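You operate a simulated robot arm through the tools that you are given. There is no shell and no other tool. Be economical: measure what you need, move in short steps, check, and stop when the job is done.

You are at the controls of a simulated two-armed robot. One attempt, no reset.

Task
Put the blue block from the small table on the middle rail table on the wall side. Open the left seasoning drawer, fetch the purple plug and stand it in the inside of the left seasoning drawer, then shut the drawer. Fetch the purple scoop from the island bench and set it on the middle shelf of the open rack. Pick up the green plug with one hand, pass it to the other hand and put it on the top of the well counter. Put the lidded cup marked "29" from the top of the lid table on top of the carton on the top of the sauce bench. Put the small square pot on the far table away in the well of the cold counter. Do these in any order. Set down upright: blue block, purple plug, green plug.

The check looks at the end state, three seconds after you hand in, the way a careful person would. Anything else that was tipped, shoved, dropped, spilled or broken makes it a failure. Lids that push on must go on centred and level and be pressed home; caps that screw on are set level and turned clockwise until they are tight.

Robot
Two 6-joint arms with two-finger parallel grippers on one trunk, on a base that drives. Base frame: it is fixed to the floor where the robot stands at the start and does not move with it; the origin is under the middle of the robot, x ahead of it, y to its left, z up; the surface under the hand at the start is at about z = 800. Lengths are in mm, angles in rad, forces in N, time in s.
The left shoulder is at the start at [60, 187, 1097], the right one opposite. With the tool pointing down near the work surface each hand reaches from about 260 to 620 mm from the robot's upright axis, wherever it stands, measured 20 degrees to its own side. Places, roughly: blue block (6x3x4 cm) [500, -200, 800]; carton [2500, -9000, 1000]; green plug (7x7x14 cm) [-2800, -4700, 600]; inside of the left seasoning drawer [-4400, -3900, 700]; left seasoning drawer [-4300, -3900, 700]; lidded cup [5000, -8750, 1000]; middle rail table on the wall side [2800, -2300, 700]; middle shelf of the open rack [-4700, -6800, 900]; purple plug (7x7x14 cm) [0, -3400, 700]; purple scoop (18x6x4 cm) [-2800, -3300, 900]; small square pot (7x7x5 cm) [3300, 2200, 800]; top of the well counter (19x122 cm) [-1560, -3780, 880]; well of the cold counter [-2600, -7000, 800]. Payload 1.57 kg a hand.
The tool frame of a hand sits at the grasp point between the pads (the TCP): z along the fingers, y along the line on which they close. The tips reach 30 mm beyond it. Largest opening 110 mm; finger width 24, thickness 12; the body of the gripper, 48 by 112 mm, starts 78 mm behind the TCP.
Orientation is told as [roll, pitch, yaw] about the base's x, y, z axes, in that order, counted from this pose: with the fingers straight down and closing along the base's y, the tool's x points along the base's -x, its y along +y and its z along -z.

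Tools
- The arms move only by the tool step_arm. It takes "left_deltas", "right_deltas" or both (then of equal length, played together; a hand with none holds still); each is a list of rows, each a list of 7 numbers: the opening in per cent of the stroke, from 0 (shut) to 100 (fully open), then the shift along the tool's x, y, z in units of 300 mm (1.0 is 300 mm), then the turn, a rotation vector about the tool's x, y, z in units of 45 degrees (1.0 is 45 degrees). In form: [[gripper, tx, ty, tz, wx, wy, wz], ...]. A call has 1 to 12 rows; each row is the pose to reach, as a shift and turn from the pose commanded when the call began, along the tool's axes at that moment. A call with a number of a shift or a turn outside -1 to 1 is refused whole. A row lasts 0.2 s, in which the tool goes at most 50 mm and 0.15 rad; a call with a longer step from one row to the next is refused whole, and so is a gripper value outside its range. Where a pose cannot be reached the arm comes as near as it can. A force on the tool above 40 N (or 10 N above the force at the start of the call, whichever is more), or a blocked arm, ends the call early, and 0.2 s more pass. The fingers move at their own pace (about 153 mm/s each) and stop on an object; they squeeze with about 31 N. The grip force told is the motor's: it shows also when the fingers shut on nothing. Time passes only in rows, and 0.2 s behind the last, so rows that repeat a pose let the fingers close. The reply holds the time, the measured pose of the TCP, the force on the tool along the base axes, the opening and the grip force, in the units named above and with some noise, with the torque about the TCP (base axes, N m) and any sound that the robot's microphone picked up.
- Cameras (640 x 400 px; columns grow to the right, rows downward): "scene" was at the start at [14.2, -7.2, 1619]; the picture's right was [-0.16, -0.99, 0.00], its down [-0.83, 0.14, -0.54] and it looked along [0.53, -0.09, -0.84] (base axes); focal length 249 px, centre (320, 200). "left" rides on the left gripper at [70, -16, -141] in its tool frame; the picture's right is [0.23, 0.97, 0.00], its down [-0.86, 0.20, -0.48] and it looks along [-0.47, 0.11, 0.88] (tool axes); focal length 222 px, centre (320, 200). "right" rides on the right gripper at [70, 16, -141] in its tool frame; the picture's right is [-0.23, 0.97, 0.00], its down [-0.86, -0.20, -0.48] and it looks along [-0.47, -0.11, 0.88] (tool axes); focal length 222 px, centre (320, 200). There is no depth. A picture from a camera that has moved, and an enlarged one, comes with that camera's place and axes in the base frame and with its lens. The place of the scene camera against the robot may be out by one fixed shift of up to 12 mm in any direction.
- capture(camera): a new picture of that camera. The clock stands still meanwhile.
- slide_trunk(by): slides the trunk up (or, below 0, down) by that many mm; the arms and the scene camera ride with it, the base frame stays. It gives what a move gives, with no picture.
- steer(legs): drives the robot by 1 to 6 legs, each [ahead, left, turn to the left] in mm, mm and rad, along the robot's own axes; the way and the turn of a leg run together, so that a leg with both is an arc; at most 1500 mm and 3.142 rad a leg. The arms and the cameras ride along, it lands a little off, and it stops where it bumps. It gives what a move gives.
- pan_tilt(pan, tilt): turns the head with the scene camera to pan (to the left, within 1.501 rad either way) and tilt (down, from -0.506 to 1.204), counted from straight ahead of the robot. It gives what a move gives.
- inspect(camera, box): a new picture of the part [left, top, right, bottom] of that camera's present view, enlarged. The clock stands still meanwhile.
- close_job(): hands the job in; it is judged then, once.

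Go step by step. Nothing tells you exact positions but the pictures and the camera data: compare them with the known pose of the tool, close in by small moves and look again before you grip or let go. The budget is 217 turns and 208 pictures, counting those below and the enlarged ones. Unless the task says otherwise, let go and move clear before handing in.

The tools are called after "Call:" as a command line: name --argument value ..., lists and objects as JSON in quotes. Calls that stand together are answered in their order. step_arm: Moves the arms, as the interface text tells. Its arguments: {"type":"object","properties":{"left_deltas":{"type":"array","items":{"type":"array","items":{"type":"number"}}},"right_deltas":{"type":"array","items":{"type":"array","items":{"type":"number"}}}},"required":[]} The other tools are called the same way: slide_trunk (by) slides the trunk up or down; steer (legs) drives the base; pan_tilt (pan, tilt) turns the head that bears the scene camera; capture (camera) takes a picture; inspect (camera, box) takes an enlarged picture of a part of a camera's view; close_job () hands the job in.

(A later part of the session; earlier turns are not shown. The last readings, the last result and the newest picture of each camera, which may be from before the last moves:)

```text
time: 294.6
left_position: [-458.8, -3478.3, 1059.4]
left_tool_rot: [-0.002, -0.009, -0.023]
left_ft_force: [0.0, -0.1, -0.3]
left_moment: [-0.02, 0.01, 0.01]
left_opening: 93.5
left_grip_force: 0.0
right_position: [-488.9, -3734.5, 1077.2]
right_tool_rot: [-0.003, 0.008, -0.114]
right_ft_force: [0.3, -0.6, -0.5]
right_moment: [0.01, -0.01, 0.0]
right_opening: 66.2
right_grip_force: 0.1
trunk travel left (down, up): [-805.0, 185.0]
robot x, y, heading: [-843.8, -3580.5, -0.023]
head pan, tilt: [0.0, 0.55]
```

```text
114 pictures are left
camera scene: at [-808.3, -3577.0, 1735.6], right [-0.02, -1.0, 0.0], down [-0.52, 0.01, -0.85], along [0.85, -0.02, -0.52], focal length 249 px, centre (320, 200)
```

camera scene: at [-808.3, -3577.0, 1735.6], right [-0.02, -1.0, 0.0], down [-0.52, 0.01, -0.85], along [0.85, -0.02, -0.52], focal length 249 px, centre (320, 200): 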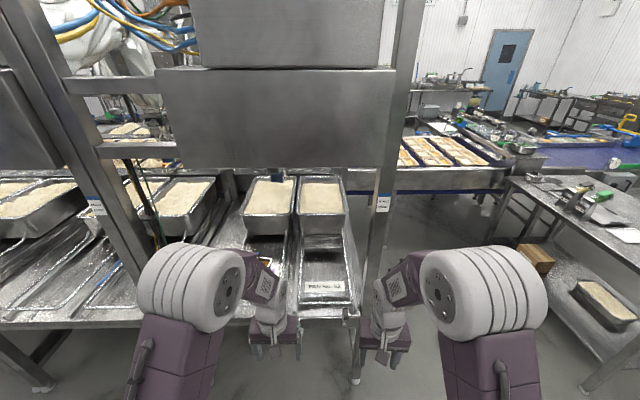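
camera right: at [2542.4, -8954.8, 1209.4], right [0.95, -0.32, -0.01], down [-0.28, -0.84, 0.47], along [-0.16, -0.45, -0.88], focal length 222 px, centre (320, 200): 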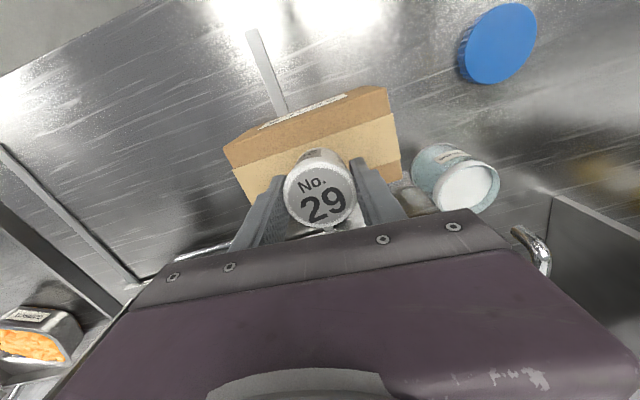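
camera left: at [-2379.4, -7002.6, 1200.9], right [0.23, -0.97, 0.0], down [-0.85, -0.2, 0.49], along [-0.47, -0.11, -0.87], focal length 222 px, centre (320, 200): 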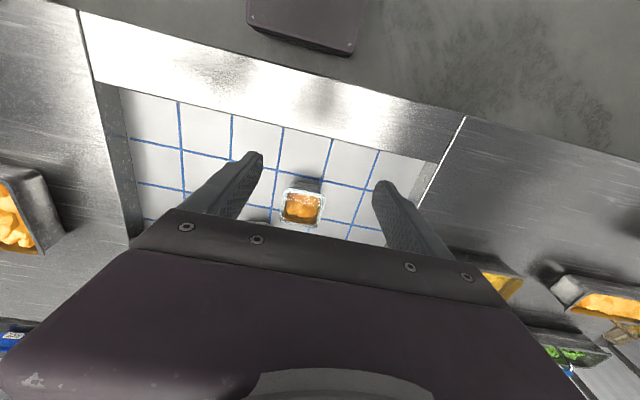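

Call:
capture --camera "left"

Call:
steer --legs '[[0, 330, 0.024]]'

Call:
capture --camera "scene"

```text
113 pictures are left
camera left: at [-530.8, -3493.0, 1200.5], right [-0.21, 0.98, 0.0], down [0.85, 0.18, 0.49], along [0.48, 0.1, -0.87], focal length 222 px, centre (320, 200)
```

left: 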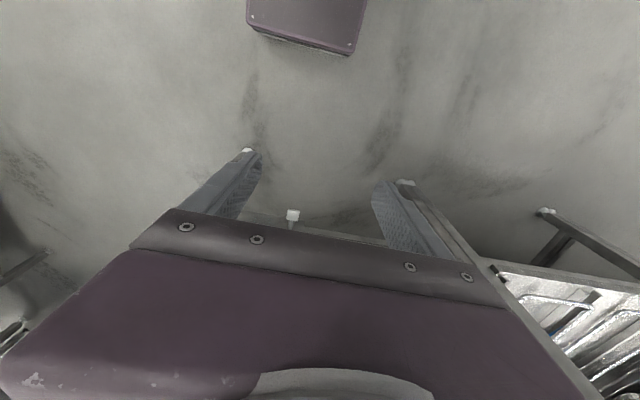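

```text
time: 296.8
left_position: [-460.2, -3138.8, 1060.6]
left_tool_rot: [0.0, -0.01, 0.007]
left_ft_force: [0.8, 0.2, -0.7]
left_moment: [0.02, 0.02, 0.0]
left_opening: 93.5
left_grip_force: 0.1
right_position: [-484.5, -3394.2, 1075.6]
right_tool_rot: [-0.003, 0.009, -0.084]
right_ft_force: [1.0, 0.5, -0.4]
right_moment: [-0.03, 0.0, 0.0]
right_opening: 66.0
right_grip_force: 0.0
trunk travel left (down, up): [-805.0, 185.0]
robot x, y, heading: [-843.2, -3251.3, 0.005]
head pan, tilt: [0.0, 0.55]
```

```text
112 pictures are left
camera scene: at [-806.4, -3248.0, 1735.5], right [0.01, -1.0, 0.0], down [-0.52, 0.0, -0.85], along [0.85, 0.01, -0.52], focal length 249 px, centre (320, 200)
```

scene: 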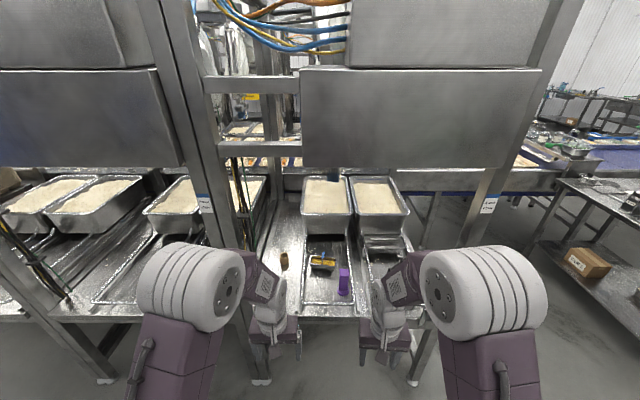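

Call:
inspect --camera "scene" --box '[250, 220, 410, 330]'

```text
3.64 times, centred on (330, 275) of scene
camera zoom: at [-806.4, -3248.0, 1735.5], right [0.01, -1.0, 0.0], down [-0.52, 0.0, -0.85], along [0.85, 0.01, -0.52], focal length 907 px, centre (284, -73)
```

zoom: 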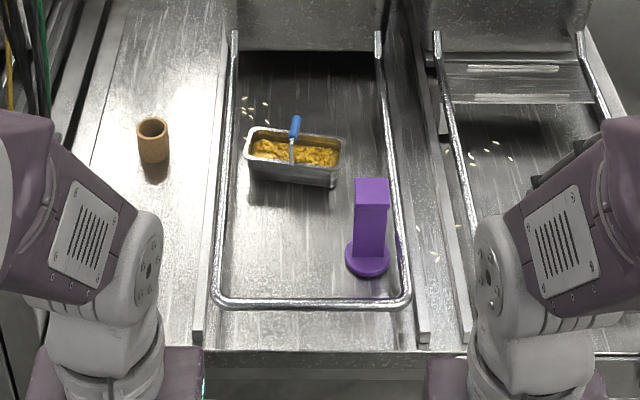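

The purple plug (square column on a round base) stands at about [8, -3350], top z about 850. I'll tuck the left hand and drive in for the right hand.

Call:
step_arm --left_deltas '[[60, 0.12, 0, 0, 0, 0, 0], [60, 0.24, 0, 0, 0, 0, 0], [60, 0.3, -0.1, 0, 0, 0, 0]]'

Call:
steer --legs '[[390, 15, -0.005]]'

Call:
pan_tilt --pan -0.2 --tilt 0.95

Call:
capture --camera "scene"

Call:
capture --camera "right"

```text
time: 297.6
left_position: [-552.1, -3167.9, 1058.4]
left_tool_rot: [-0.001, -0.01, 0.006]
left_ft_force: [-0.1, -0.6, -0.1]
left_moment: [0.0, -0.01, 0.0]
left_opening: 66.0
left_grip_force: 0.0
right_position: [-483.5, -3394.3, 1077.3]
right_tool_rot: [-0.004, 0.008, -0.084]
right_ft_force: [0.2, -0.2, 0.2]
right_moment: [0.04, 0.0, 0.02]
right_opening: 66.5
right_grip_force: 0.0
trunk travel left (down, up): [-805.0, 185.0]
robot x, y, heading: [-841.3, -3248.6, 0.008]
head pan, tilt: [0.0, 0.55]
```

```text
time: 300.0
left_position: [-175.9, -3152.7, 1060.3]
left_tool_rot: [-0.002, -0.013, 0.0]
left_ft_force: [-0.5, 0.8, -0.2]
left_moment: [0.0, -0.03, -0.01]
left_opening: 65.9
left_grip_force: 0.1
right_position: [-112.5, -3380.9, 1076.6]
right_tool_rot: [-0.008, 0.016, -0.088]
right_ft_force: [-0.1, -0.6, -0.6]
right_moment: [-0.03, -0.01, 0.0]
right_opening: 66.1
right_grip_force: 0.0
trunk travel left (down, up): [-805.0, 185.0]
robot x, y, heading: [-465.8, -3235.0, -0.005]
head pan, tilt: [0.0, 0.55]
stopped in leg 1: the robot was blocked; the commanded pose is now the measured one
```

```text
time: 300.9
left_position: [-176.3, -3151.9, 1059.9]
left_tool_rot: [-0.001, -0.012, 0.0]
left_ft_force: [-0.5, -0.7, -0.4]
left_moment: [0.0, -0.04, 0.04]
left_opening: 66.1
left_grip_force: 0.1
right_position: [-111.5, -3379.3, 1075.6]
right_tool_rot: [-0.006, 0.014, -0.089]
right_ft_force: [0.7, -0.2, -1.6]
right_moment: [0.01, 0.0, 0.03]
right_opening: 65.9
right_grip_force: 0.1
trunk travel left (down, up): [-805.0, 185.0]
robot x, y, heading: [-459.9, -3228.3, 0.003]
head pan, tilt: [-0.201, 0.949]
```

```text
110 pictures are left
camera scene: at [-451.3, -3243.9, 1702.7], right [-0.2, -0.98, 0.0], down [-0.8, 0.16, -0.58], along [0.57, -0.11, -0.81], focal length 249 px, centre (320, 200)
```

scene: 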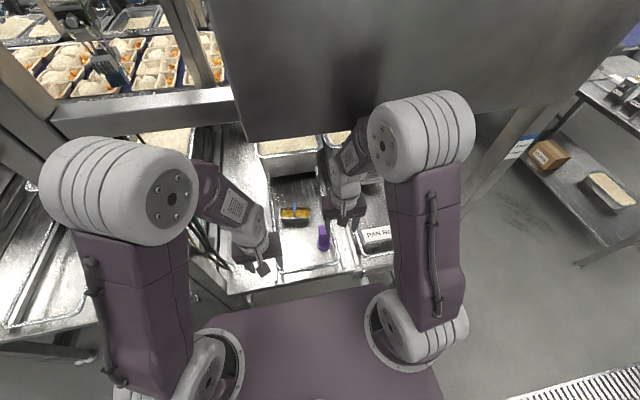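

```text
109 pictures are left
camera right: at [-178.4, -3356.0, 1218.4], right [0.31, 0.95, -0.01], down [0.84, -0.27, 0.47], along [0.44, -0.15, -0.88], focal length 222 px, centre (320, 200)
```

right: 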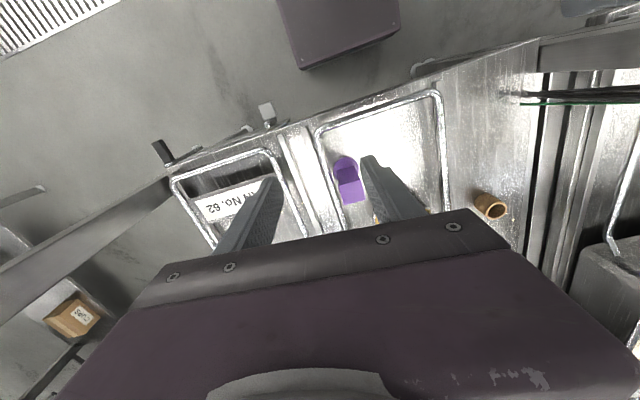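

The base was blocked, perhaps by the frame. I'll back off 40 mm and lower the trunk 100 mm; the plug at [4, -3358] is still within arm's reach.

Call:
steer --legs '[[-40, 0, 0]]'

Call:
slide_trunk --by -100

Call:
inspect --camera "right" --box '[280, 130, 420, 220]'

```text
time: 301.7
left_position: [-206.5, -3151.8, 1057.4]
left_tool_rot: [0.0, -0.002, 0.001]
left_ft_force: [1.0, 0.0, -0.1]
left_moment: [0.01, 0.08, 0.02]
left_opening: 66.0
left_grip_force: 0.0
right_position: [-143.4, -3380.0, 1073.4]
right_tool_rot: [-0.007, 0.024, -0.089]
right_ft_force: [1.0, -0.5, -0.2]
right_moment: [-0.02, 0.05, 0.0]
right_opening: 65.9
right_grip_force: 0.1
trunk travel left (down, up): [-805.0, 185.0]
robot x, y, heading: [-501.3, -3233.9, 0.001]
head pan, tilt: [-0.201, 0.949]
```

```text
time: 303.1
left_position: [-212.6, -3152.6, 959.9]
left_tool_rot: [-0.002, -0.011, 0.001]
left_ft_force: [-0.2, -1.1, -0.6]
left_moment: [-0.03, -0.04, 0.04]
left_opening: 66.3
left_grip_force: 0.0
right_position: [-150.0, -3380.6, 975.7]
right_tool_rot: [-0.005, 0.017, -0.089]
right_ft_force: [-0.4, 0.4, 0.6]
right_moment: [0.02, 0.0, 0.02]
right_opening: 66.0
right_grip_force: 0.0
trunk travel left (down, up): [-705.0, 285.0]
robot x, y, heading: [-502.6, -3233.7, 0.0]
head pan, tilt: [-0.201, 0.949]
```

```text
4.44 times, centred on (350, 175) of right
camera zoom: at [-215.8, -3356.1, 1118.0], right [0.31, 0.95, -0.01], down [0.84, -0.27, 0.47], along [0.44, -0.15, -0.88], focal length 987 px, centre (187, 311)
```

zoom: 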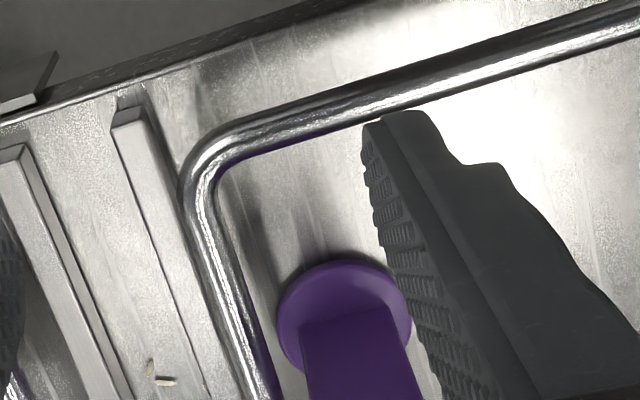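

Call:
step_arm --right_deltas '[[70, -0.126, 0.03, 0, 0, -0.01, 0], [70, -0.252, 0.06, 0, 0, -0.02, 0], [70, -0.378, 0.09, 0, 0, -0.022, 0], [70, -0.505, 0.119, 0, 0, -0.022, 0]]'

Call:
capture --camera "right"

Call:
inspect --camera "scene" --box '[250, 120, 410, 260]'

```text
time: 304.1
left_position: [-210.9, -3152.7, 958.4]
left_tool_rot: [-0.002, -0.008, 0.001]
left_ft_force: [0.7, 0.4, 0.0]
left_moment: [0.01, 0.01, -0.01]
left_opening: 66.0
left_grip_force: 0.1
right_position: [4.8, -3356.5, 973.2]
right_tool_rot: [-0.007, 0.002, -0.09]
right_ft_force: [0.3, -0.7, 0.0]
right_moment: [0.03, 0.06, 0.01]
right_opening: 77.0
right_grip_force: 0.1
trunk travel left (down, up): [-705.0, 285.0]
robot x, y, heading: [-502.5, -3234.4, 0.005]
head pan, tilt: [-0.201, 0.949]
```

```text
107 pictures are left
camera right: at [-62.5, -3333.0, 1114.4], right [0.31, 0.95, -0.01], down [0.83, -0.27, 0.48], along [0.45, -0.16, -0.88], focal length 222 px, centre (320, 200)
```

right: 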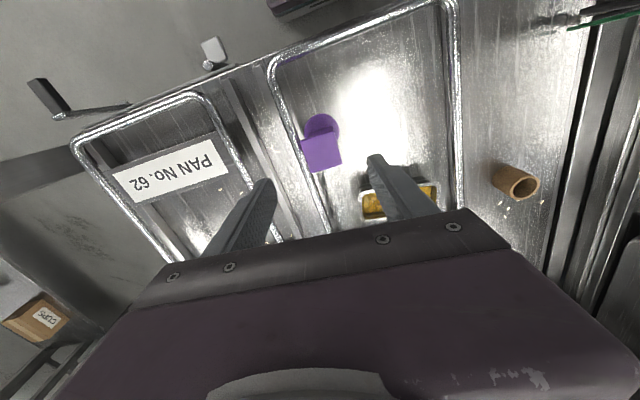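

```text
2.86 times, centred on (330, 190) of scene
camera zoom: at [-484.9, -3243.7, 1602.6], right [-0.2, -0.98, 0.0], down [-0.8, 0.16, -0.58], along [0.57, -0.12, -0.81], focal length 713 px, centre (291, 229)
```

zoom: 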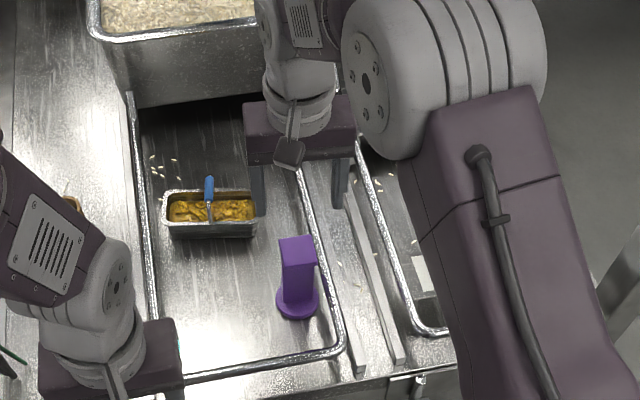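

The hand lies over the plug, which is at [10, -3359] with the same yaw. Lowering and gripping its upper part.

Call:
step_arm --right_deltas '[[70, -0.017, -0.005, 0.1, 0, 0, 0], [70, -0.017, -0.005, 0.2, 0, 0, 0], [70, -0.017, -0.005, 0.3, 0, 0, 0], [70, -0.017, -0.005, 0.4, 0, 0, 0], [70, -0.017, -0.005, 0.483, 0, 0, 0], [0, -0.017, -0.005, 0.483, 0, 0, 0], [0, -0.017, -0.005, 0.483, 0, 0, 0], [0, -0.017, -0.005, 0.483, 0, 0, 0]]'

Call:
capture --camera "right"

```text
time: 305.9
left_position: [-212.2, -3151.4, 958.8]
left_tool_rot: [-0.001, -0.008, 0.0]
left_ft_force: [-0.5, -0.8, 0.3]
left_moment: [0.01, -0.02, 0.04]
left_opening: 65.8
left_grip_force: 0.1
right_position: [9.2, -3362.7, 826.9]
right_tool_rot: [-0.006, 0.0, -0.088]
right_ft_force: [0.1, 0.8, 0.3]
right_moment: [-0.01, 0.04, 0.02]
right_opening: 45.9
right_grip_force: 31.0
trunk travel left (down, up): [-705.0, 285.0]
robot x, y, heading: [-501.5, -3235.4, 0.004]
head pan, tilt: [-0.201, 0.949]
```

```text
105 pictures are left
camera right: at [-58.3, -3337.8, 968.5], right [0.31, 0.95, -0.01], down [0.83, -0.27, 0.48], along [0.45, -0.16, -0.88], focal length 222 px, centre (320, 200)
```

right: 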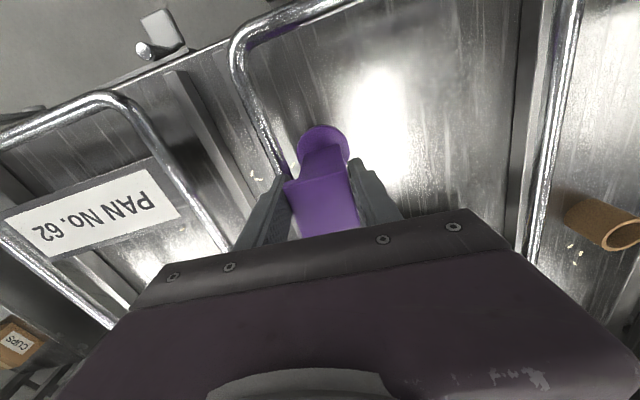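

Gripped. Lifting straight up and drawing back.

Call:
step_arm --right_deltas '[[0, 0, 0, -0.1, 0, 0, 0], [0, 0, 0, -0.25, 0, 0, 0], [0, 0, 0, -0.4, 0, 0, 0], [0, 0, 0, -0.55, 0, 0, 0], [0, 0.1, 0, -0.65, 0, 0, 0], [0, 0.25, 0, -0.7, 0, 0, 0], [0, 0.4, 0, -0.7, 0, 0, 0], [0, 0.55, 0, -0.7, 0, 0, 0]]'

Call:
steer --legs '[[-350, 0, 0]]'

Call:
capture --camera "right"

Call:
pan_tilt --pan 1.5 --tilt 0.35

Call:
capture --camera "scene"

```text
time: 307.7
left_position: [-214.0, -3153.0, 960.8]
left_tool_rot: [-0.002, -0.01, -0.002]
left_ft_force: [-0.1, 0.7, -0.7]
left_moment: [0.01, -0.03, -0.01]
left_opening: 66.1
left_grip_force: 0.1
right_position: [-158.1, -3344.2, 1039.4]
right_tool_rot: [-0.006, -0.002, -0.088]
right_ft_force: [-0.5, 0.5, -2.0]
right_moment: [0.01, 0.0, 0.01]
right_opening: 45.8
right_grip_force: 30.7
trunk travel left (down, up): [-705.0, 285.0]
robot x, y, heading: [-500.7, -3234.5, -0.0]
head pan, tilt: [-0.201, 0.949]
```

```text
time: 309.9
left_position: [-565.1, -3154.3, 959.7]
left_tool_rot: [-0.002, -0.009, -0.008]
left_ft_force: [0.4, -0.6, -0.1]
left_moment: [-0.03, 0.0, 0.02]
left_opening: 65.8
left_grip_force: 0.0
right_position: [-507.6, -3345.9, 1038.9]
right_tool_rot: [-0.005, -0.001, -0.098]
right_ft_force: [0.0, -0.6, -1.6]
right_moment: [-0.01, 0.02, 0.05]
right_opening: 45.5
right_grip_force: 31.4
trunk travel left (down, up): [-705.0, 285.0]
robot x, y, heading: [-854.4, -3230.6, -0.008]
head pan, tilt: [-0.201, 0.949]
```

```text
104 pictures are left
camera right: at [-576.1, -3322.2, 1179.8], right [0.32, 0.95, -0.01], down [0.83, -0.28, 0.48], along [0.45, -0.16, -0.88], focal length 222 px, centre (320, 200)
```

right: 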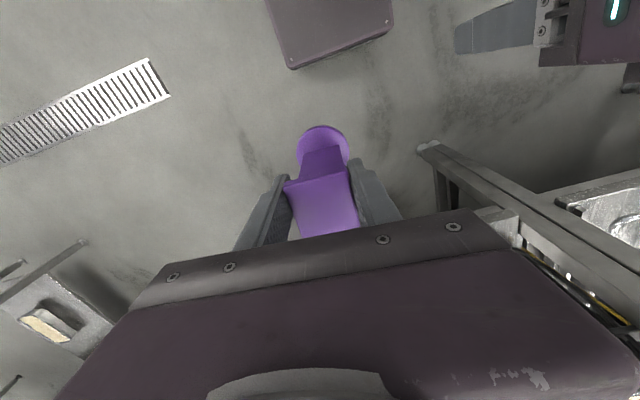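

```text
time: 311.7
left_position: [-565.2, -3153.8, 959.6]
left_tool_rot: [0.0, -0.01, -0.006]
left_ft_force: [-0.3, -0.3, -0.3]
left_moment: [-0.02, -0.03, 0.0]
left_opening: 66.0
left_grip_force: 0.1
right_position: [-508.2, -3346.0, 1038.9]
right_tool_rot: [-0.005, 0.0, -0.097]
right_ft_force: [-1.3, -0.5, -1.6]
right_moment: [0.03, 0.0, 0.0]
right_opening: 45.3
right_grip_force: 30.9
trunk travel left (down, up): [-705.0, 285.0]
robot x, y, heading: [-858.6, -3233.8, -0.007]
head pan, tilt: [1.499, 0.351]
```

```text
103 pictures are left
camera scene: at [-904.1, -3135.4, 1653.8], right [1.0, -0.08, 0.0], down [-0.03, -0.34, -0.94], along [0.07, 0.94, -0.34], focal length 249 px, centre (320, 200)
```

scene: 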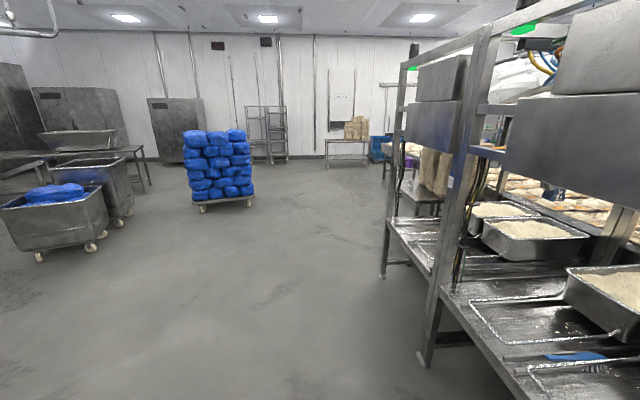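

The purple plug is held firmly. I'll turn to face west and look toward the island bench and seasoning drawers.

Call:
steer --legs '[[0, 700, 0], [0, 0, 3.14]]'

Call:
pan_tilt --pan 0.15 --tilt 0.35

Call:
capture --camera "scene"

```text
time: 323.0
left_position: [-1138.7, -2596.6, 960.1]
left_tool_rot: [-0.001, -0.009, -3.127]
left_ft_force: [-0.2, -0.1, 0.1]
left_moment: [-0.01, -0.04, -0.03]
left_opening: 65.7
left_grip_force: 0.2
right_position: [-1199.8, -2404.8, 1039.3]
right_tool_rot: [-0.006, 0.0, 3.066]
right_ft_force: [-0.1, -0.4, -1.9]
right_moment: [0.0, -0.04, 0.02]
right_opening: 44.7
right_grip_force: 30.8
trunk travel left (down, up): [-705.0, 285.0]
robot x, y, heading: [-849.4, -2509.4, -3.127]
head pan, tilt: [1.499, 0.351]
```

```text
time: 324.5
left_position: [-1138.6, -2597.0, 960.0]
left_tool_rot: [0.0, -0.008, -3.127]
left_ft_force: [-0.1, -0.7, 1.0]
left_moment: [-0.02, 0.02, -0.01]
left_opening: 66.0
left_grip_force: 0.1
right_position: [-1199.4, -2404.3, 1038.3]
right_tool_rot: [-0.008, -0.001, 3.067]
right_ft_force: [-0.2, 0.7, -2.1]
right_moment: [-0.02, -0.02, -0.01]
right_opening: 44.7
right_grip_force: 31.5
trunk travel left (down, up): [-705.0, 285.0]
robot x, y, heading: [-845.7, -2510.2, -3.123]
head pan, tilt: [0.15, 0.351]
```

```text
102 pictures are left
camera scene: at [-875.4, -2520.7, 1653.8], right [-0.17, 0.99, 0.0], down [0.34, 0.06, -0.94], along [-0.93, -0.16, -0.34], focal length 249 px, centre (320, 200)
```

scene: 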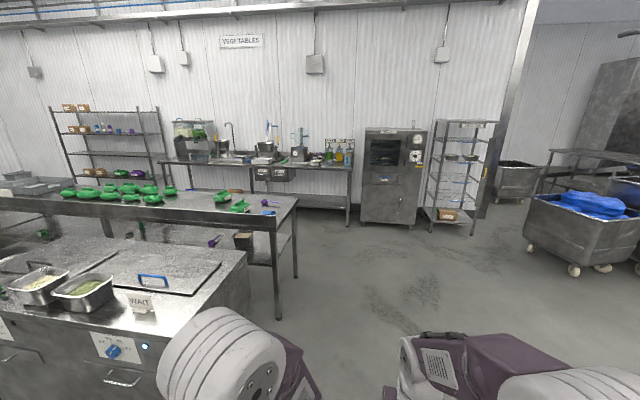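

Call:
inspect --camera "scene" --box '[150, 110, 400, 260]'

Call:
inspect --camera "scene" --box '[0, 170, 300, 350]'

```text
2.56 times, centred on (275, 185) of scene
camera zoom: at [-875.4, -2520.7, 1653.8], right [-0.17, 0.99, 0.0], down [0.34, 0.06, -0.94], along [-0.93, -0.16, -0.34], focal length 638 px, centre (435, 238)
```

zoom: 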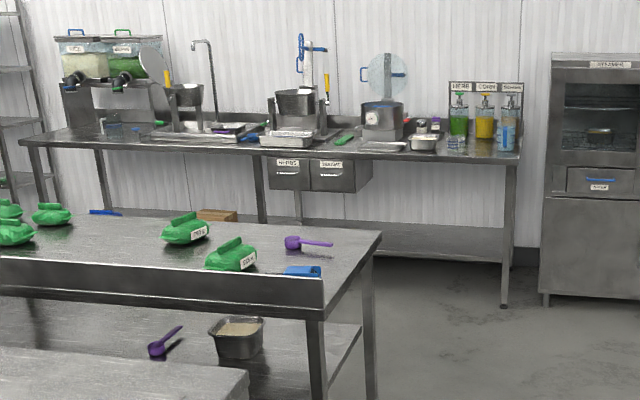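

```text
2.13 times, centred on (150, 260) of scene
camera zoom: at [-875.4, -2520.7, 1653.8], right [-0.17, 0.99, 0.0], down [0.34, 0.06, -0.94], along [-0.93, -0.16, -0.34], focal length 532 px, centre (683, 72)
```

zoom: 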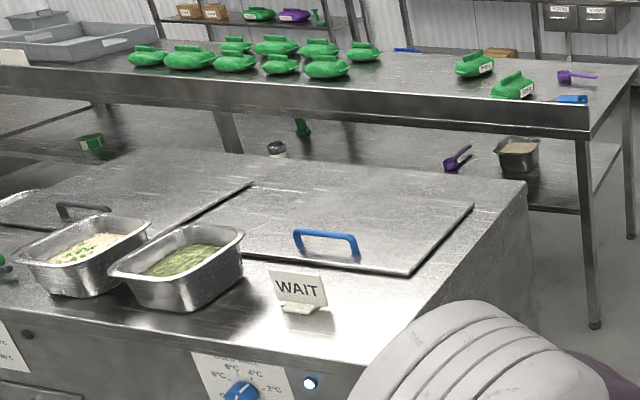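

Two purple scoops: the one on the island's top is the target. The seasoning drawers hang under the wall bench; I'll drive round the island's north end to face them.

Call:
steer --legs '[[1400, 0, -0.018], [1300, 0, 0], [0, 1300, 0]]'

Call:
pan_tilt --pan 0.0 --tilt 0.6

Call:
capture --camera "scene"

```text
time: 343.6
left_position: [-3780.3, -3883.9, 959.4]
left_tool_rot: [-0.002, -0.009, -3.139]
left_ft_force: [0.8, 0.4, 0.3]
left_moment: [0.02, 0.0, 0.0]
left_opening: 65.9
left_grip_force: 0.1
right_position: [-3839.4, -3691.1, 1039.4]
right_tool_rot: [-0.005, 0.001, 3.056]
right_ft_force: [0.4, -0.2, -1.7]
right_moment: [0.02, 0.01, 0.02]
right_opening: 44.6
right_grip_force: 30.6
trunk travel left (down, up): [-705.0, 285.0]
robot x, y, heading: [-3494.0, -3800.6, -3.139]
head pan, tilt: [0.15, 0.351]
```

```text
time: 344.3
left_position: [-3781.3, -3884.9, 959.6]
left_tool_rot: [-0.002, -0.006, -3.136]
left_ft_force: [-0.1, 0.5, 0.5]
left_moment: [-0.02, 0.03, 0.01]
left_opening: 66.2
left_grip_force: 0.0
right_position: [-3839.7, -3692.3, 1038.7]
right_tool_rot: [-0.008, 0.002, 3.054]
right_ft_force: [0.8, -0.1, -2.5]
right_moment: [-0.03, 0.0, 0.0]
right_opening: 44.7
right_grip_force: 30.8
trunk travel left (down, up): [-705.0, 285.0]
robot x, y, heading: [-3493.0, -3805.5, -3.136]
head pan, tilt: [0.0, 0.6]
```

```text
99 pictures are left
camera scene: at [-3513.8, -3798.4, 1631.1], right [-0.01, 1.0, 0.0], down [0.56, 0.0, -0.83], along [-0.83, 0.0, -0.56], focal length 249 px, centre (320, 200)
```

scene: 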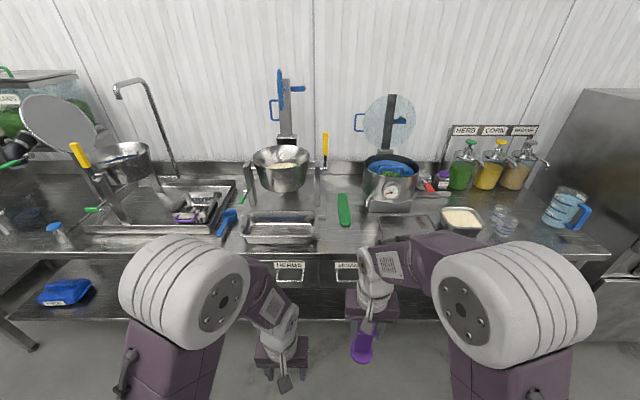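

Call:
inspect --camera "scene" --box '[230, 230, 410, 350]'

```text
3.33 times, centred on (320, 290) of scene
camera zoom: at [-3513.8, -3798.4, 1631.1], right [-0.01, 1.0, 0.0], down [0.56, 0.0, -0.83], along [-0.83, 0.0, -0.56], focal length 831 px, centre (320, -100)
```

zoom: 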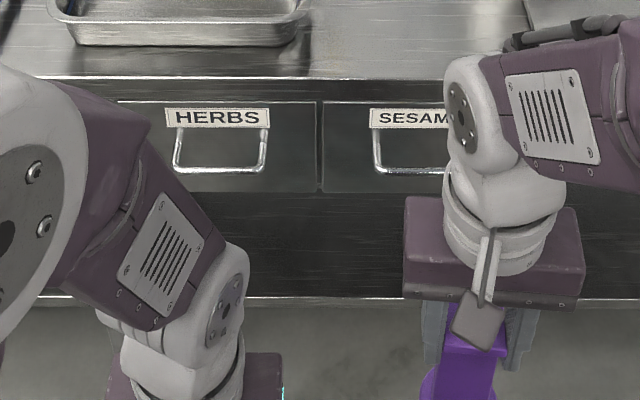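

The left drawer (HERBS) has a D-handle, bar at about z 740, y -3930. I'll pitch the left hand forward step by step to grip the bar, starting here in free space.

Call:
step_arm --left_deltas '[[40, -0.1, 0.02, 0, 0, -0.17, 0], [40, -0.2, 0.04, 0, 0, -0.34, 0], [40, -0.3, 0.06, 0, 0, -0.51, 0], [40, -0.4, 0.08, 0, 0, -0.68, 0], [40, -0.5, 0.1, 0, 0, -0.85, 0], [40, -0.55, 0.1, 0, 0, -1.0, 0]]'

Call:
step_arm --left_deltas '[[40, 0, 0, 0, 0, -0.17, 0], [40, 0, 0, 0, 0, -0.33, 0]]'

Call:
step_arm --left_deltas '[[40, 0, 0, 0, 0, 0, 0.17], [40, 0, 0, 0, 0, 0, 0.34], [40, 0, 0, 0, 0, 0, 0.51], [40, 0, 0, 0, 0, 0, 0.68], [40, 0, 0, 0, 0, 0, 0.85], [40, 0, 0, 0, 0, 0, 1.0]]'

Call:
step_arm --left_deltas '[[40, 0, 0, 0, 0, 0, 0.17], [40, 0, 0, 0, 0, 0, 0.34], [40, 0, 0, 0, 0, 0, 0.51], [40, 0, 0, 0, 0, 0, 0.68], [40, 0, 0, 0, 0, 0, 0.85], [40, 0, 0, 0, 0, 0, 1.0]]'

Call:
capture --camera "scene"

Call:
capture --camera "left"

```text
time: 345.7
left_position: [-3962.8, -3902.0, 983.6]
left_tool_rot: [0.027, -0.786, 3.13]
left_ft_force: [0.0, -0.6, -0.8]
left_moment: [0.02, 0.0, -0.01]
left_opening: 43.8
left_grip_force: 0.0
left hand out of reach, approached as far as the arm can: row 2, 3, 5, 6
right_position: [-3839.9, -3691.7, 1038.6]
right_tool_rot: [-0.004, -0.001, 3.057]
right_ft_force: [-0.2, -0.2, -2.0]
right_moment: [0.0, -0.04, 0.0]
right_opening: 44.7
right_grip_force: 30.8
trunk travel left (down, up): [-705.0, 285.0]
robot x, y, heading: [-3492.9, -3802.6, -3.139]
head pan, tilt: [0.0, 0.6]
```

```text
time: 346.3
left_position: [-3996.2, -3879.5, 1026.6]
left_tool_rot: [0.059, -1.039, 3.105]
left_ft_force: [0.0, 0.1, 0.3]
left_moment: [-0.01, -0.01, 0.02]
left_opening: 43.8
left_grip_force: 0.0
left hand out of reach, approached as far as the arm can: row 1, 2
right_position: [-3840.8, -3692.6, 1039.1]
right_tool_rot: [-0.004, 0.0, 3.056]
right_ft_force: [0.2, 0.2, -2.4]
right_moment: [0.03, 0.0, 0.0]
right_opening: 44.7
right_grip_force: 31.2
trunk travel left (down, up): [-705.0, 285.0]
robot x, y, heading: [-3490.4, -3801.5, -3.137]
head pan, tilt: [0.0, 0.6]
```

```text
time: 347.7
left_position: [-3995.6, -3878.7, 1025.8]
left_tool_rot: [0.894, -0.662, 2.033]
left_ft_force: [0.3, 0.3, -0.2]
left_moment: [0.01, 0.0, 0.02]
left_opening: 44.0
left_grip_force: 0.1
right_position: [-3839.4, -3692.7, 1038.1]
right_tool_rot: [-0.008, -0.002, 3.056]
right_ft_force: [1.1, 0.8, -1.3]
right_moment: [0.0, 0.0, 0.03]
right_opening: 44.2
right_grip_force: 31.0
trunk travel left (down, up): [-705.0, 285.0]
robot x, y, heading: [-3492.2, -3803.3, -3.139]
head pan, tilt: [0.0, 0.6]
```

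```text
time: 349.1
left_position: [-3996.1, -3878.7, 1025.8]
left_tool_rot: [1.055, 0.002, 1.575]
left_ft_force: [-0.1, -0.6, -0.9]
left_moment: [0.01, 0.0, 0.01]
left_opening: 44.1
left_grip_force: 0.1
right_position: [-3839.0, -3692.7, 1039.4]
right_tool_rot: [-0.007, 0.002, 3.057]
right_ft_force: [0.0, 0.9, -1.9]
right_moment: [0.0, -0.04, 0.01]
right_opening: 44.9
right_grip_force: 31.3
trunk travel left (down, up): [-705.0, 285.0]
robot x, y, heading: [-3488.3, -3799.7, -3.136]
head pan, tilt: [0.0, 0.6]
```

```text
97 pictures are left
camera scene: at [-3513.8, -3798.2, 1631.0], right [0.0, 1.0, 0.0], down [0.57, 0.0, -0.82], along [-0.82, 0.0, -0.57], focal length 249 px, centre (320, 200)
```

scene: 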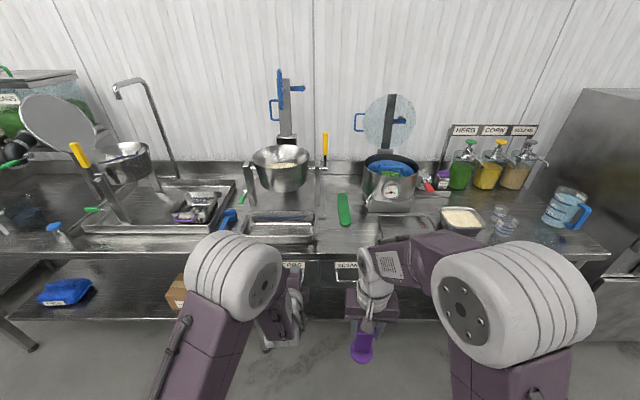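

```text
96 pictures are left
camera left: at [-3865.0, -3947.6, 1081.5], right [-0.48, -0.23, 0.85], down [0.32, 0.86, 0.41], along [-0.82, 0.46, -0.34], focal length 222 px, centre (320, 200)
```

left: 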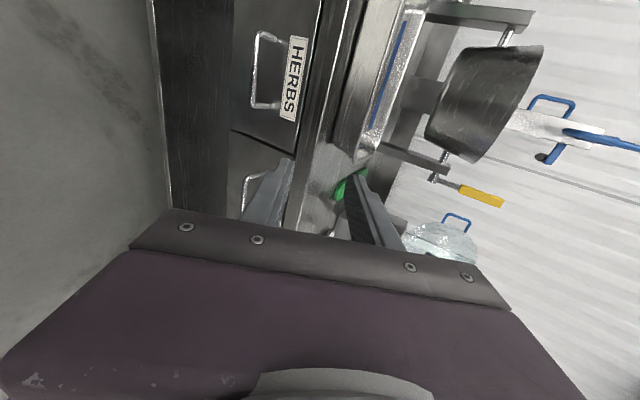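

The pose works: fingers forward-down, closing vertically. I'll move closer and left, then lower the trunk to bring the hand to handle height.

Call:
steer --legs '[[130, 55, 0]]'

Call:
slide_trunk --by -220

Call:
capture --camera "left"

Call:
capture --camera "scene"

```text
time: 350.5
left_position: [-4122.8, -3932.6, 1027.6]
left_tool_rot: [1.056, 0.001, 1.576]
left_ft_force: [-0.7, -0.5, 0.0]
left_moment: [0.0, -0.04, -0.01]
left_opening: 44.0
left_grip_force: 0.0
right_position: [-3967.5, -3746.6, 1039.7]
right_tool_rot: [-0.005, -0.001, 3.056]
right_ft_force: [0.7, -0.3, -2.0]
right_moment: [0.03, 0.04, -0.04]
right_opening: 44.7
right_grip_force: 31.1
trunk travel left (down, up): [-705.0, 285.0]
robot x, y, heading: [-3615.0, -3858.7, -3.135]
head pan, tilt: [0.0, 0.6]
```

```text
time: 352.8
left_position: [-4125.2, -3933.4, 806.8]
left_tool_rot: [1.053, 0.0, 1.577]
left_ft_force: [0.7, -0.1, 0.8]
left_moment: [-0.03, -0.03, 0.03]
left_opening: 43.8
left_grip_force: 0.1
right_position: [-3969.4, -3747.1, 817.9]
right_tool_rot: [-0.006, 0.001, 3.058]
right_ft_force: [-0.7, 0.5, -2.1]
right_moment: [0.0, 0.0, -0.01]
right_opening: 44.8
right_grip_force: 31.3
trunk travel left (down, up): [-485.0, 505.0]
robot x, y, heading: [-3619.5, -3857.0, -3.135]
head pan, tilt: [0.0, 0.6]
```

```text
95 pictures are left
camera left: at [-3993.1, -4002.8, 861.5], right [-0.48, -0.23, 0.85], down [0.31, 0.86, 0.41], along [-0.82, 0.46, -0.34], focal length 222 px, centre (320, 200)
```

left: 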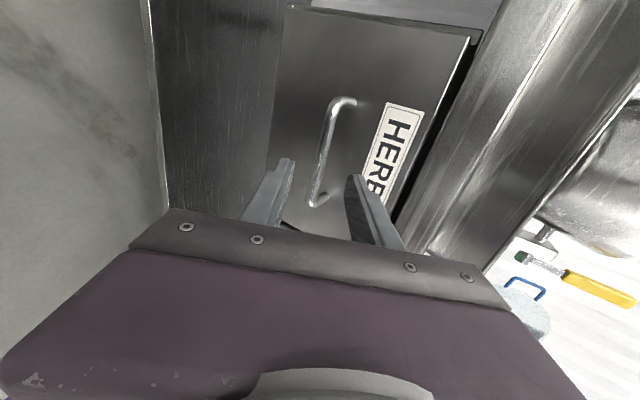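

```text
94 pictures are left
camera scene: at [-3642.3, -3852.8, 1411.1], right [-0.01, 1.0, 0.0], down [0.56, 0.0, -0.83], along [-0.82, -0.01, -0.57], focal length 249 px, centre (320, 200)
```

scene: 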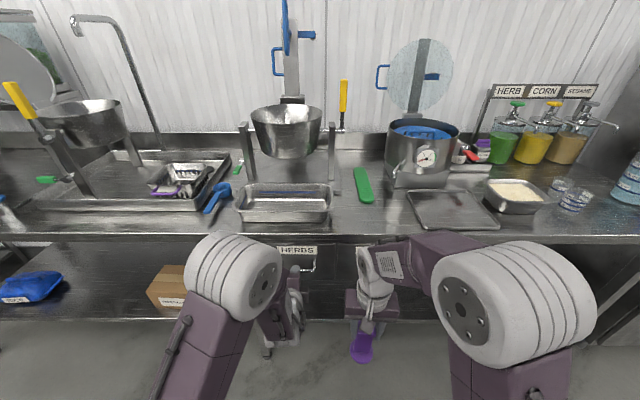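

Triangulated: handle bar at about [-4197, -3939, 763], 50 mm off the drawer face. I'll advance along the finger direction and check.

Call:
step_arm --left_deltas '[[45, 0.01, -0.004, 0.08, 0, 0, 0], [45, 0.02, -0.008, 0.16, 0, 0, 0]]'

Call:
capture --camera "left"

```text
time: 353.4
left_position: [-4167.4, -3940.2, 781.2]
left_tool_rot: [1.054, -0.002, 1.576]
left_ft_force: [-0.9, -0.9, -0.4]
left_moment: [-0.01, -0.03, -0.01]
left_opening: 49.0
left_grip_force: 0.0
right_position: [-3968.9, -3747.9, 818.6]
right_tool_rot: [-0.008, 0.0, 3.057]
right_ft_force: [-0.4, -0.6, -1.4]
right_moment: [-0.02, -0.01, -0.02]
right_opening: 44.6
right_grip_force: 31.4
trunk travel left (down, up): [-485.0, 505.0]
robot x, y, heading: [-3621.1, -3855.5, -3.138]
head pan, tilt: [0.0, 0.6]
```

```text
93 pictures are left
camera left: at [-4035.3, -4008.7, 836.4], right [-0.48, -0.23, 0.85], down [0.31, 0.86, 0.41], along [-0.82, 0.46, -0.34], focal length 222 px, centre (320, 200)
```

left: 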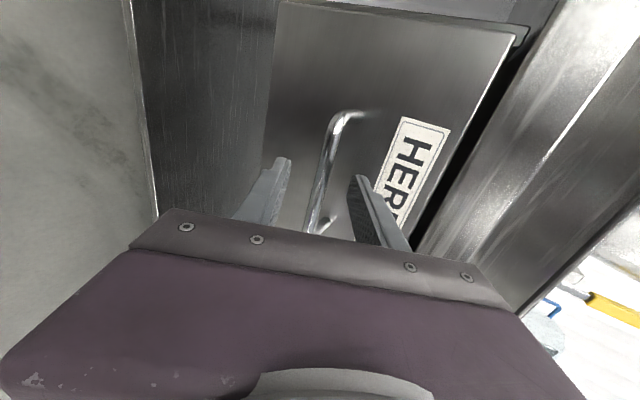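

The bar lies between the fingers. Advance 33 mm more and close.

Call:
step_arm --left_deltas '[[45, 0, 0, 0.06, 0, 0, 0], [45, 0, 0, 0.11, 0, 0, 0], [0, 0, 0, 0.11, 0, 0, 0], [0, 0, 0, 0.11, 0, 0, 0], [0, 0, 0, 0.11, 0, 0, 0]]'

Call:
capture --camera "left"

```text
time: 353.9
left_position: [-4183.4, -3939.3, 771.2]
left_tool_rot: [1.059, -0.001, 1.577]
left_ft_force: [22.3, 0.2, 12.5]
left_moment: [0.02, 0.92, -0.04]
left_opening: 49.6
left_grip_force: 0.1
right_position: [-3967.5, -3748.4, 818.4]
right_tool_rot: [-0.008, 0.001, 3.058]
right_ft_force: [-1.4, 0.5, -2.2]
right_moment: [-0.03, -0.1, 0.0]
right_opening: 44.5
right_grip_force: 30.4
trunk travel left (down, up): [-485.0, 505.0]
robot x, y, heading: [-3619.3, -3856.4, -3.139]
head pan, tilt: [0.0, 0.6]
stopped in row 2 (left hand): the force on the tool passed its limit at 57 N (the readings are from after the stop); the commanded pose is now the measured one
```

```text
92 pictures are left
camera left: at [-4052.2, -4008.8, 825.9], right [-0.48, -0.23, 0.85], down [0.31, 0.86, 0.41], along [-0.82, 0.46, -0.34], focal length 222 px, centre (320, 200)
```

left: 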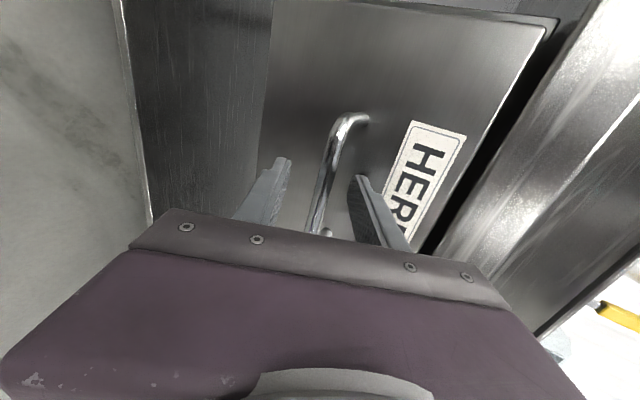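

The upper fingertip touched the drawer face, so the bar must be right at the grasp point. Back 4 mm and close.

Call:
step_arm --left_deltas '[[45, 0, 0, -0.015, 0, 0, 0], [0, 0, 0, -0.015, 0, 0, 0], [0, 0, 0, -0.015, 0, 0, 0], [0, 0, 0, -0.015, 0, 0, 0]]'

Call:
capture --camera "left"

```text
time: 354.9
left_position: [-4180.6, -3939.4, 774.1]
left_tool_rot: [1.058, 0.0, 1.576]
left_ft_force: [-0.8, -0.4, 6.2]
left_moment: [-0.2, 0.02, -0.12]
left_opening: 12.0
left_grip_force: 29.3
right_position: [-3967.6, -3747.7, 818.9]
right_tool_rot: [-0.006, -0.001, 3.059]
right_ft_force: [0.1, 0.3, -2.1]
right_moment: [-0.01, 0.0, -0.02]
right_opening: 44.7
right_grip_force: 30.9
trunk travel left (down, up): [-485.0, 505.0]
robot x, y, heading: [-3619.4, -3853.2, -3.135]
head pan, tilt: [0.0, 0.6]
```

```text
91 pictures are left
camera left: at [-4049.3, -4008.7, 828.3], right [-0.48, -0.23, 0.85], down [0.31, 0.86, 0.41], along [-0.82, 0.46, -0.34], focal length 222 px, centre (320, 200)
```

left: 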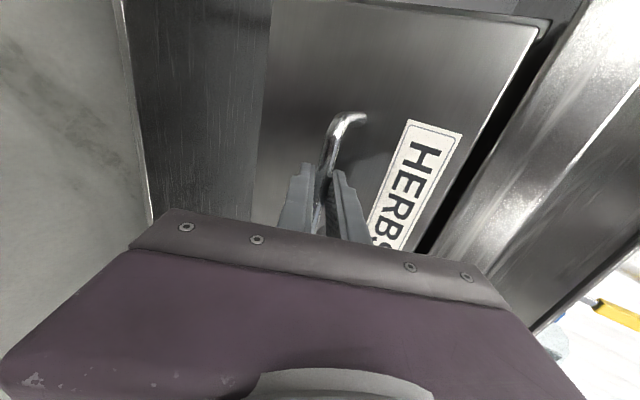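

The bar is gripped (12 mm). I'll pull the drawer by driving straight back.

Call:
steer --legs '[[-120, 0, 0]]'

Call:
capture --camera "left"

```text
time: 356.1
left_position: [-4060.9, -3938.4, 774.5]
left_tool_rot: [1.057, -0.003, 1.578]
left_ft_force: [0.1, -4.5, 8.2]
left_moment: [-0.24, 0.13, 0.01]
left_opening: 11.9
left_grip_force: 29.3
right_position: [-3847.7, -3746.7, 819.2]
right_tool_rot: [-0.006, -0.003, 3.057]
right_ft_force: [0.4, -0.4, -1.8]
right_moment: [0.02, 0.02, -0.02]
right_opening: 44.5
right_grip_force: 30.4
trunk travel left (down, up): [-485.0, 505.0]
robot x, y, heading: [-3501.2, -3855.0, -3.135]
head pan, tilt: [0.0, 0.6]
```

```text
90 pictures are left
camera left: at [-3928.8, -4008.5, 828.4], right [-0.48, -0.23, 0.85], down [0.31, 0.86, 0.41], along [-0.82, 0.46, -0.34], focal length 222 px, centre (320, 200)
```

left: 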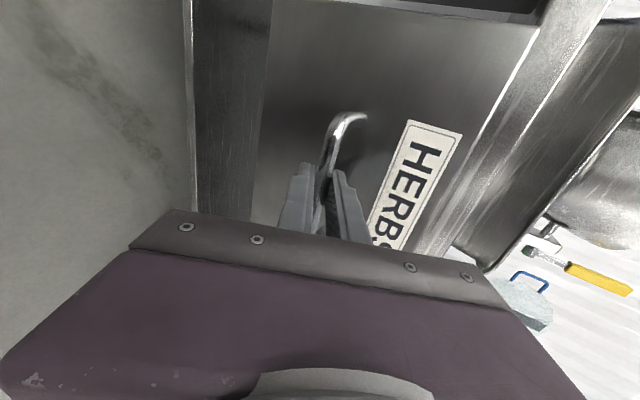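

The drawer slides. Pulling 110 mm more.

Call:
steer --legs '[[-110, 0, 0]]'

Call:
pan_tilt --pan 0.15 --tilt 0.9

Call:
capture --camera "scene"

```text
time: 357.3
left_position: [-3951.5, -3938.8, 774.7]
left_tool_rot: [1.058, -0.002, 1.577]
left_ft_force: [0.2, -5.7, 7.3]
left_moment: [-0.22, 0.11, -0.16]
left_opening: 11.5
left_grip_force: 29.4
right_position: [-3737.5, -3745.8, 819.2]
right_tool_rot: [-0.007, -0.002, 3.057]
right_ft_force: [-0.5, 0.4, -1.0]
right_moment: [-0.01, -0.02, 0.02]
right_opening: 44.7
right_grip_force: 31.1
trunk travel left (down, up): [-485.0, 505.0]
robot x, y, heading: [-3386.5, -3852.5, -3.136]
head pan, tilt: [0.0, 0.6]
```

```text
time: 358.1
left_position: [-3951.6, -3938.3, 773.7]
left_tool_rot: [1.058, 0.0, 1.579]
left_ft_force: [-0.2, -3.7, 8.5]
left_moment: [-0.22, 0.03, -0.34]
left_opening: 11.8
left_grip_force: 29.4
right_position: [-3739.4, -3746.2, 819.4]
right_tool_rot: [-0.005, -0.001, 3.058]
right_ft_force: [0.4, -0.2, -0.9]
right_moment: [-0.01, -0.03, -0.03]
right_opening: 44.5
right_grip_force: 31.2
trunk travel left (down, up): [-485.0, 505.0]
robot x, y, heading: [-3385.9, -3854.3, -3.137]
head pan, tilt: [0.15, 0.901]
```

```text
89 pictures are left
camera scene: at [-3398.2, -3862.9, 1386.4], right [-0.16, 0.99, 0.0], down [0.77, 0.12, -0.62], along [-0.61, -0.1, -0.78], focal length 249 px, centre (320, 200)
```

scene: 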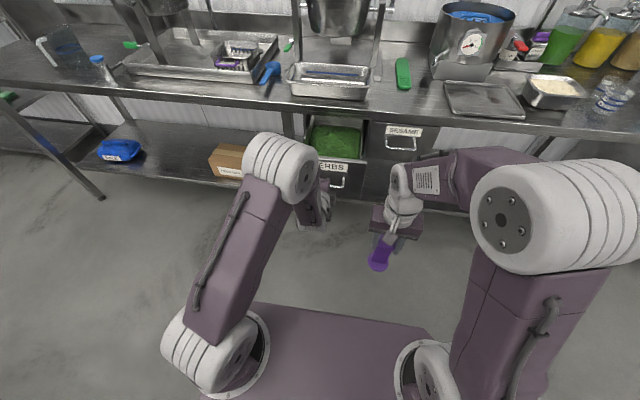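

Call:
inspect --camera "scene" --box '[280, 90, 420, 220]'

```text
3.08 times, centred on (350, 155) of scene
camera zoom: at [-3398.2, -3862.9, 1386.4], right [-0.16, 0.99, 0.0], down [0.77, 0.12, -0.62], along [-0.61, -0.1, -0.78], focal length 768 px, centre (228, 338)
```

zoom: 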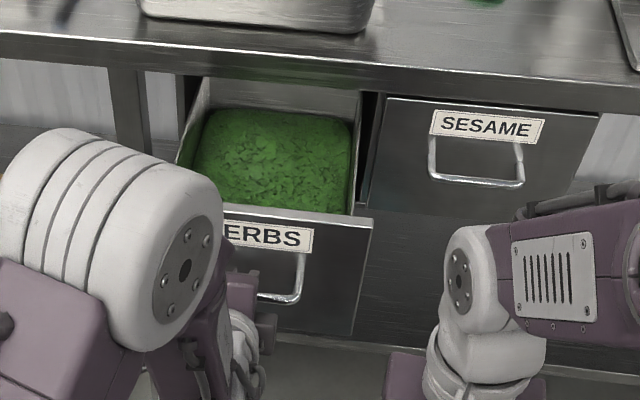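

The drawer is open about 230 mm with a herb bed inside. I'll release the handle, back the left hand out and move it aside.

Call:
step_arm --left_deltas '[[30, 0, 0, 0, 0, 0, 0], [45, 0, 0, 0, 0, 0, 0], [45, 0, 0, -0.1, 0, 0, 0], [45, 0, 0, -0.22, 0, 0, 0], [45, 0, 0, -0.36, 0, 0, 0], [30, 0.15, 0, -0.36, 0, 0, 0], [0, 0.3, 0, -0.36, 0, 0, 0], [0, 0.45, 0, -0.36, 0, 0, 0], [0, 0.6, 0, -0.36, 0, 0, 0]]'

Call:
step_arm --right_deltas '[[0, 0, 0, -0.15, 0, 0, 0], [0, 0, 0, -0.3, 0, 0, 0], [0, 0, 0, -0.45, 0, 0, 0], [0, 0, 0, -0.6, 0, 0, 0]]'

Call:
capture --camera "scene"

```text
time: 360.1
left_position: [-3874.8, -4005.7, 836.1]
left_tool_rot: [1.051, 0.015, 1.607]
left_ft_force: [0.2, 0.2, 0.2]
left_moment: [0.02, 0.02, 0.02]
left_opening: 0.0
left_grip_force: 21.5
left hand out of reach, approached as far as the arm can: row 6, 7, 8, 9
right_position: [-3739.8, -3745.7, 817.8]
right_tool_rot: [-0.006, -0.003, 3.056]
right_ft_force: [0.0, -0.2, -2.8]
right_moment: [-0.03, -0.02, -0.03]
right_opening: 44.6
right_grip_force: 31.0
trunk travel left (down, up): [-485.0, 505.0]
robot x, y, heading: [-3392.1, -3856.3, -3.136]
head pan, tilt: [0.15, 0.901]
```

```text
time: 361.1
left_position: [-3874.5, -4004.9, 837.2]
left_tool_rot: [1.052, 0.015, 1.607]
left_ft_force: [-0.1, 0.4, 0.4]
left_moment: [-0.01, -0.04, 0.01]
left_opening: 0.2
left_grip_force: 21.2
right_position: [-3739.9, -3748.8, 1001.3]
right_tool_rot: [-0.007, -0.001, 3.058]
right_ft_force: [-0.3, 0.1, -1.6]
right_moment: [0.0, 0.01, -0.01]
right_opening: 44.8
right_grip_force: 30.9
trunk travel left (down, up): [-485.0, 505.0]
robot x, y, heading: [-3392.6, -3856.7, -3.13]
head pan, tilt: [0.15, 0.901]
```

```text
87 pictures are left
camera scene: at [-3399.0, -3862.6, 1386.2], right [-0.16, 0.99, 0.0], down [0.77, 0.12, -0.62], along [-0.61, -0.1, -0.78], focal length 249 px, centre (320, 200)
```

scene: 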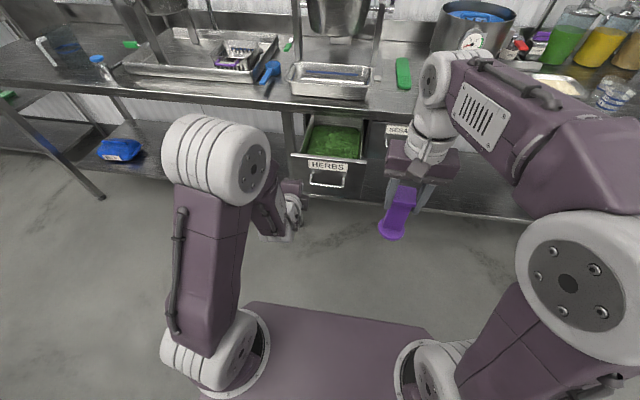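

I'll raise the left hand above the drawer level so I can drive forward.

Call:
step_arm --left_deltas '[[0, 0, 0.116, -0.065, 0, 0, 0], [0, 0, 0.232, -0.13, 0, 0, 0], [0, 0, 0.348, -0.196, 0, 0, 0], [0, 0, 0.464, -0.262, 0, 0, 0], [0, 0, 0.58, -0.327, 0, 0, 0]]'

Call:
inspect --camera "scene" --box '[270, 80, 410, 220]'

```text
time: 362.3
left_position: [-3875.6, -4007.3, 1040.1]
left_tool_rot: [1.062, 0.003, 1.574]
left_ft_force: [0.6, 0.6, -0.1]
left_moment: [0.03, 0.02, 0.02]
left_opening: 0.0
left_grip_force: 21.2
left hand out of reach, approached as far as the arm can: row 1
right_position: [-3739.1, -3748.5, 1000.7]
right_tool_rot: [-0.008, -0.001, 3.059]
right_ft_force: [0.5, -0.1, -2.7]
right_moment: [0.02, -0.02, -0.01]
right_opening: 44.6
right_grip_force: 30.7
trunk travel left (down, up): [-485.0, 505.0]
robot x, y, heading: [-3389.8, -3854.8, -3.132]
head pan, tilt: [0.15, 0.901]
```

```text
2.86 times, centred on (340, 150) of scene
camera zoom: at [-3398.6, -3862.4, 1386.2], right [-0.16, 0.99, 0.0], down [0.77, 0.12, -0.62], along [-0.61, -0.1, -0.78], focal length 713 px, centre (263, 343)
```

zoom: 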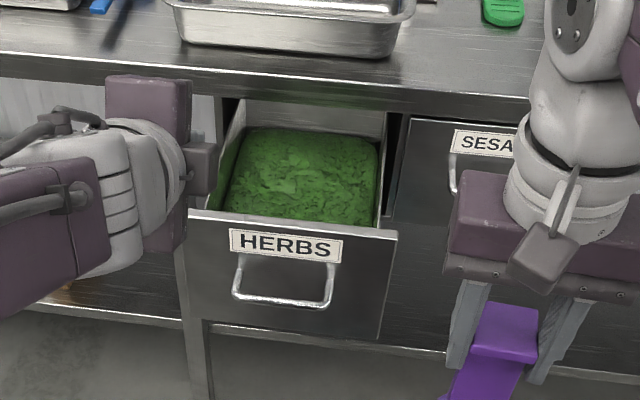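

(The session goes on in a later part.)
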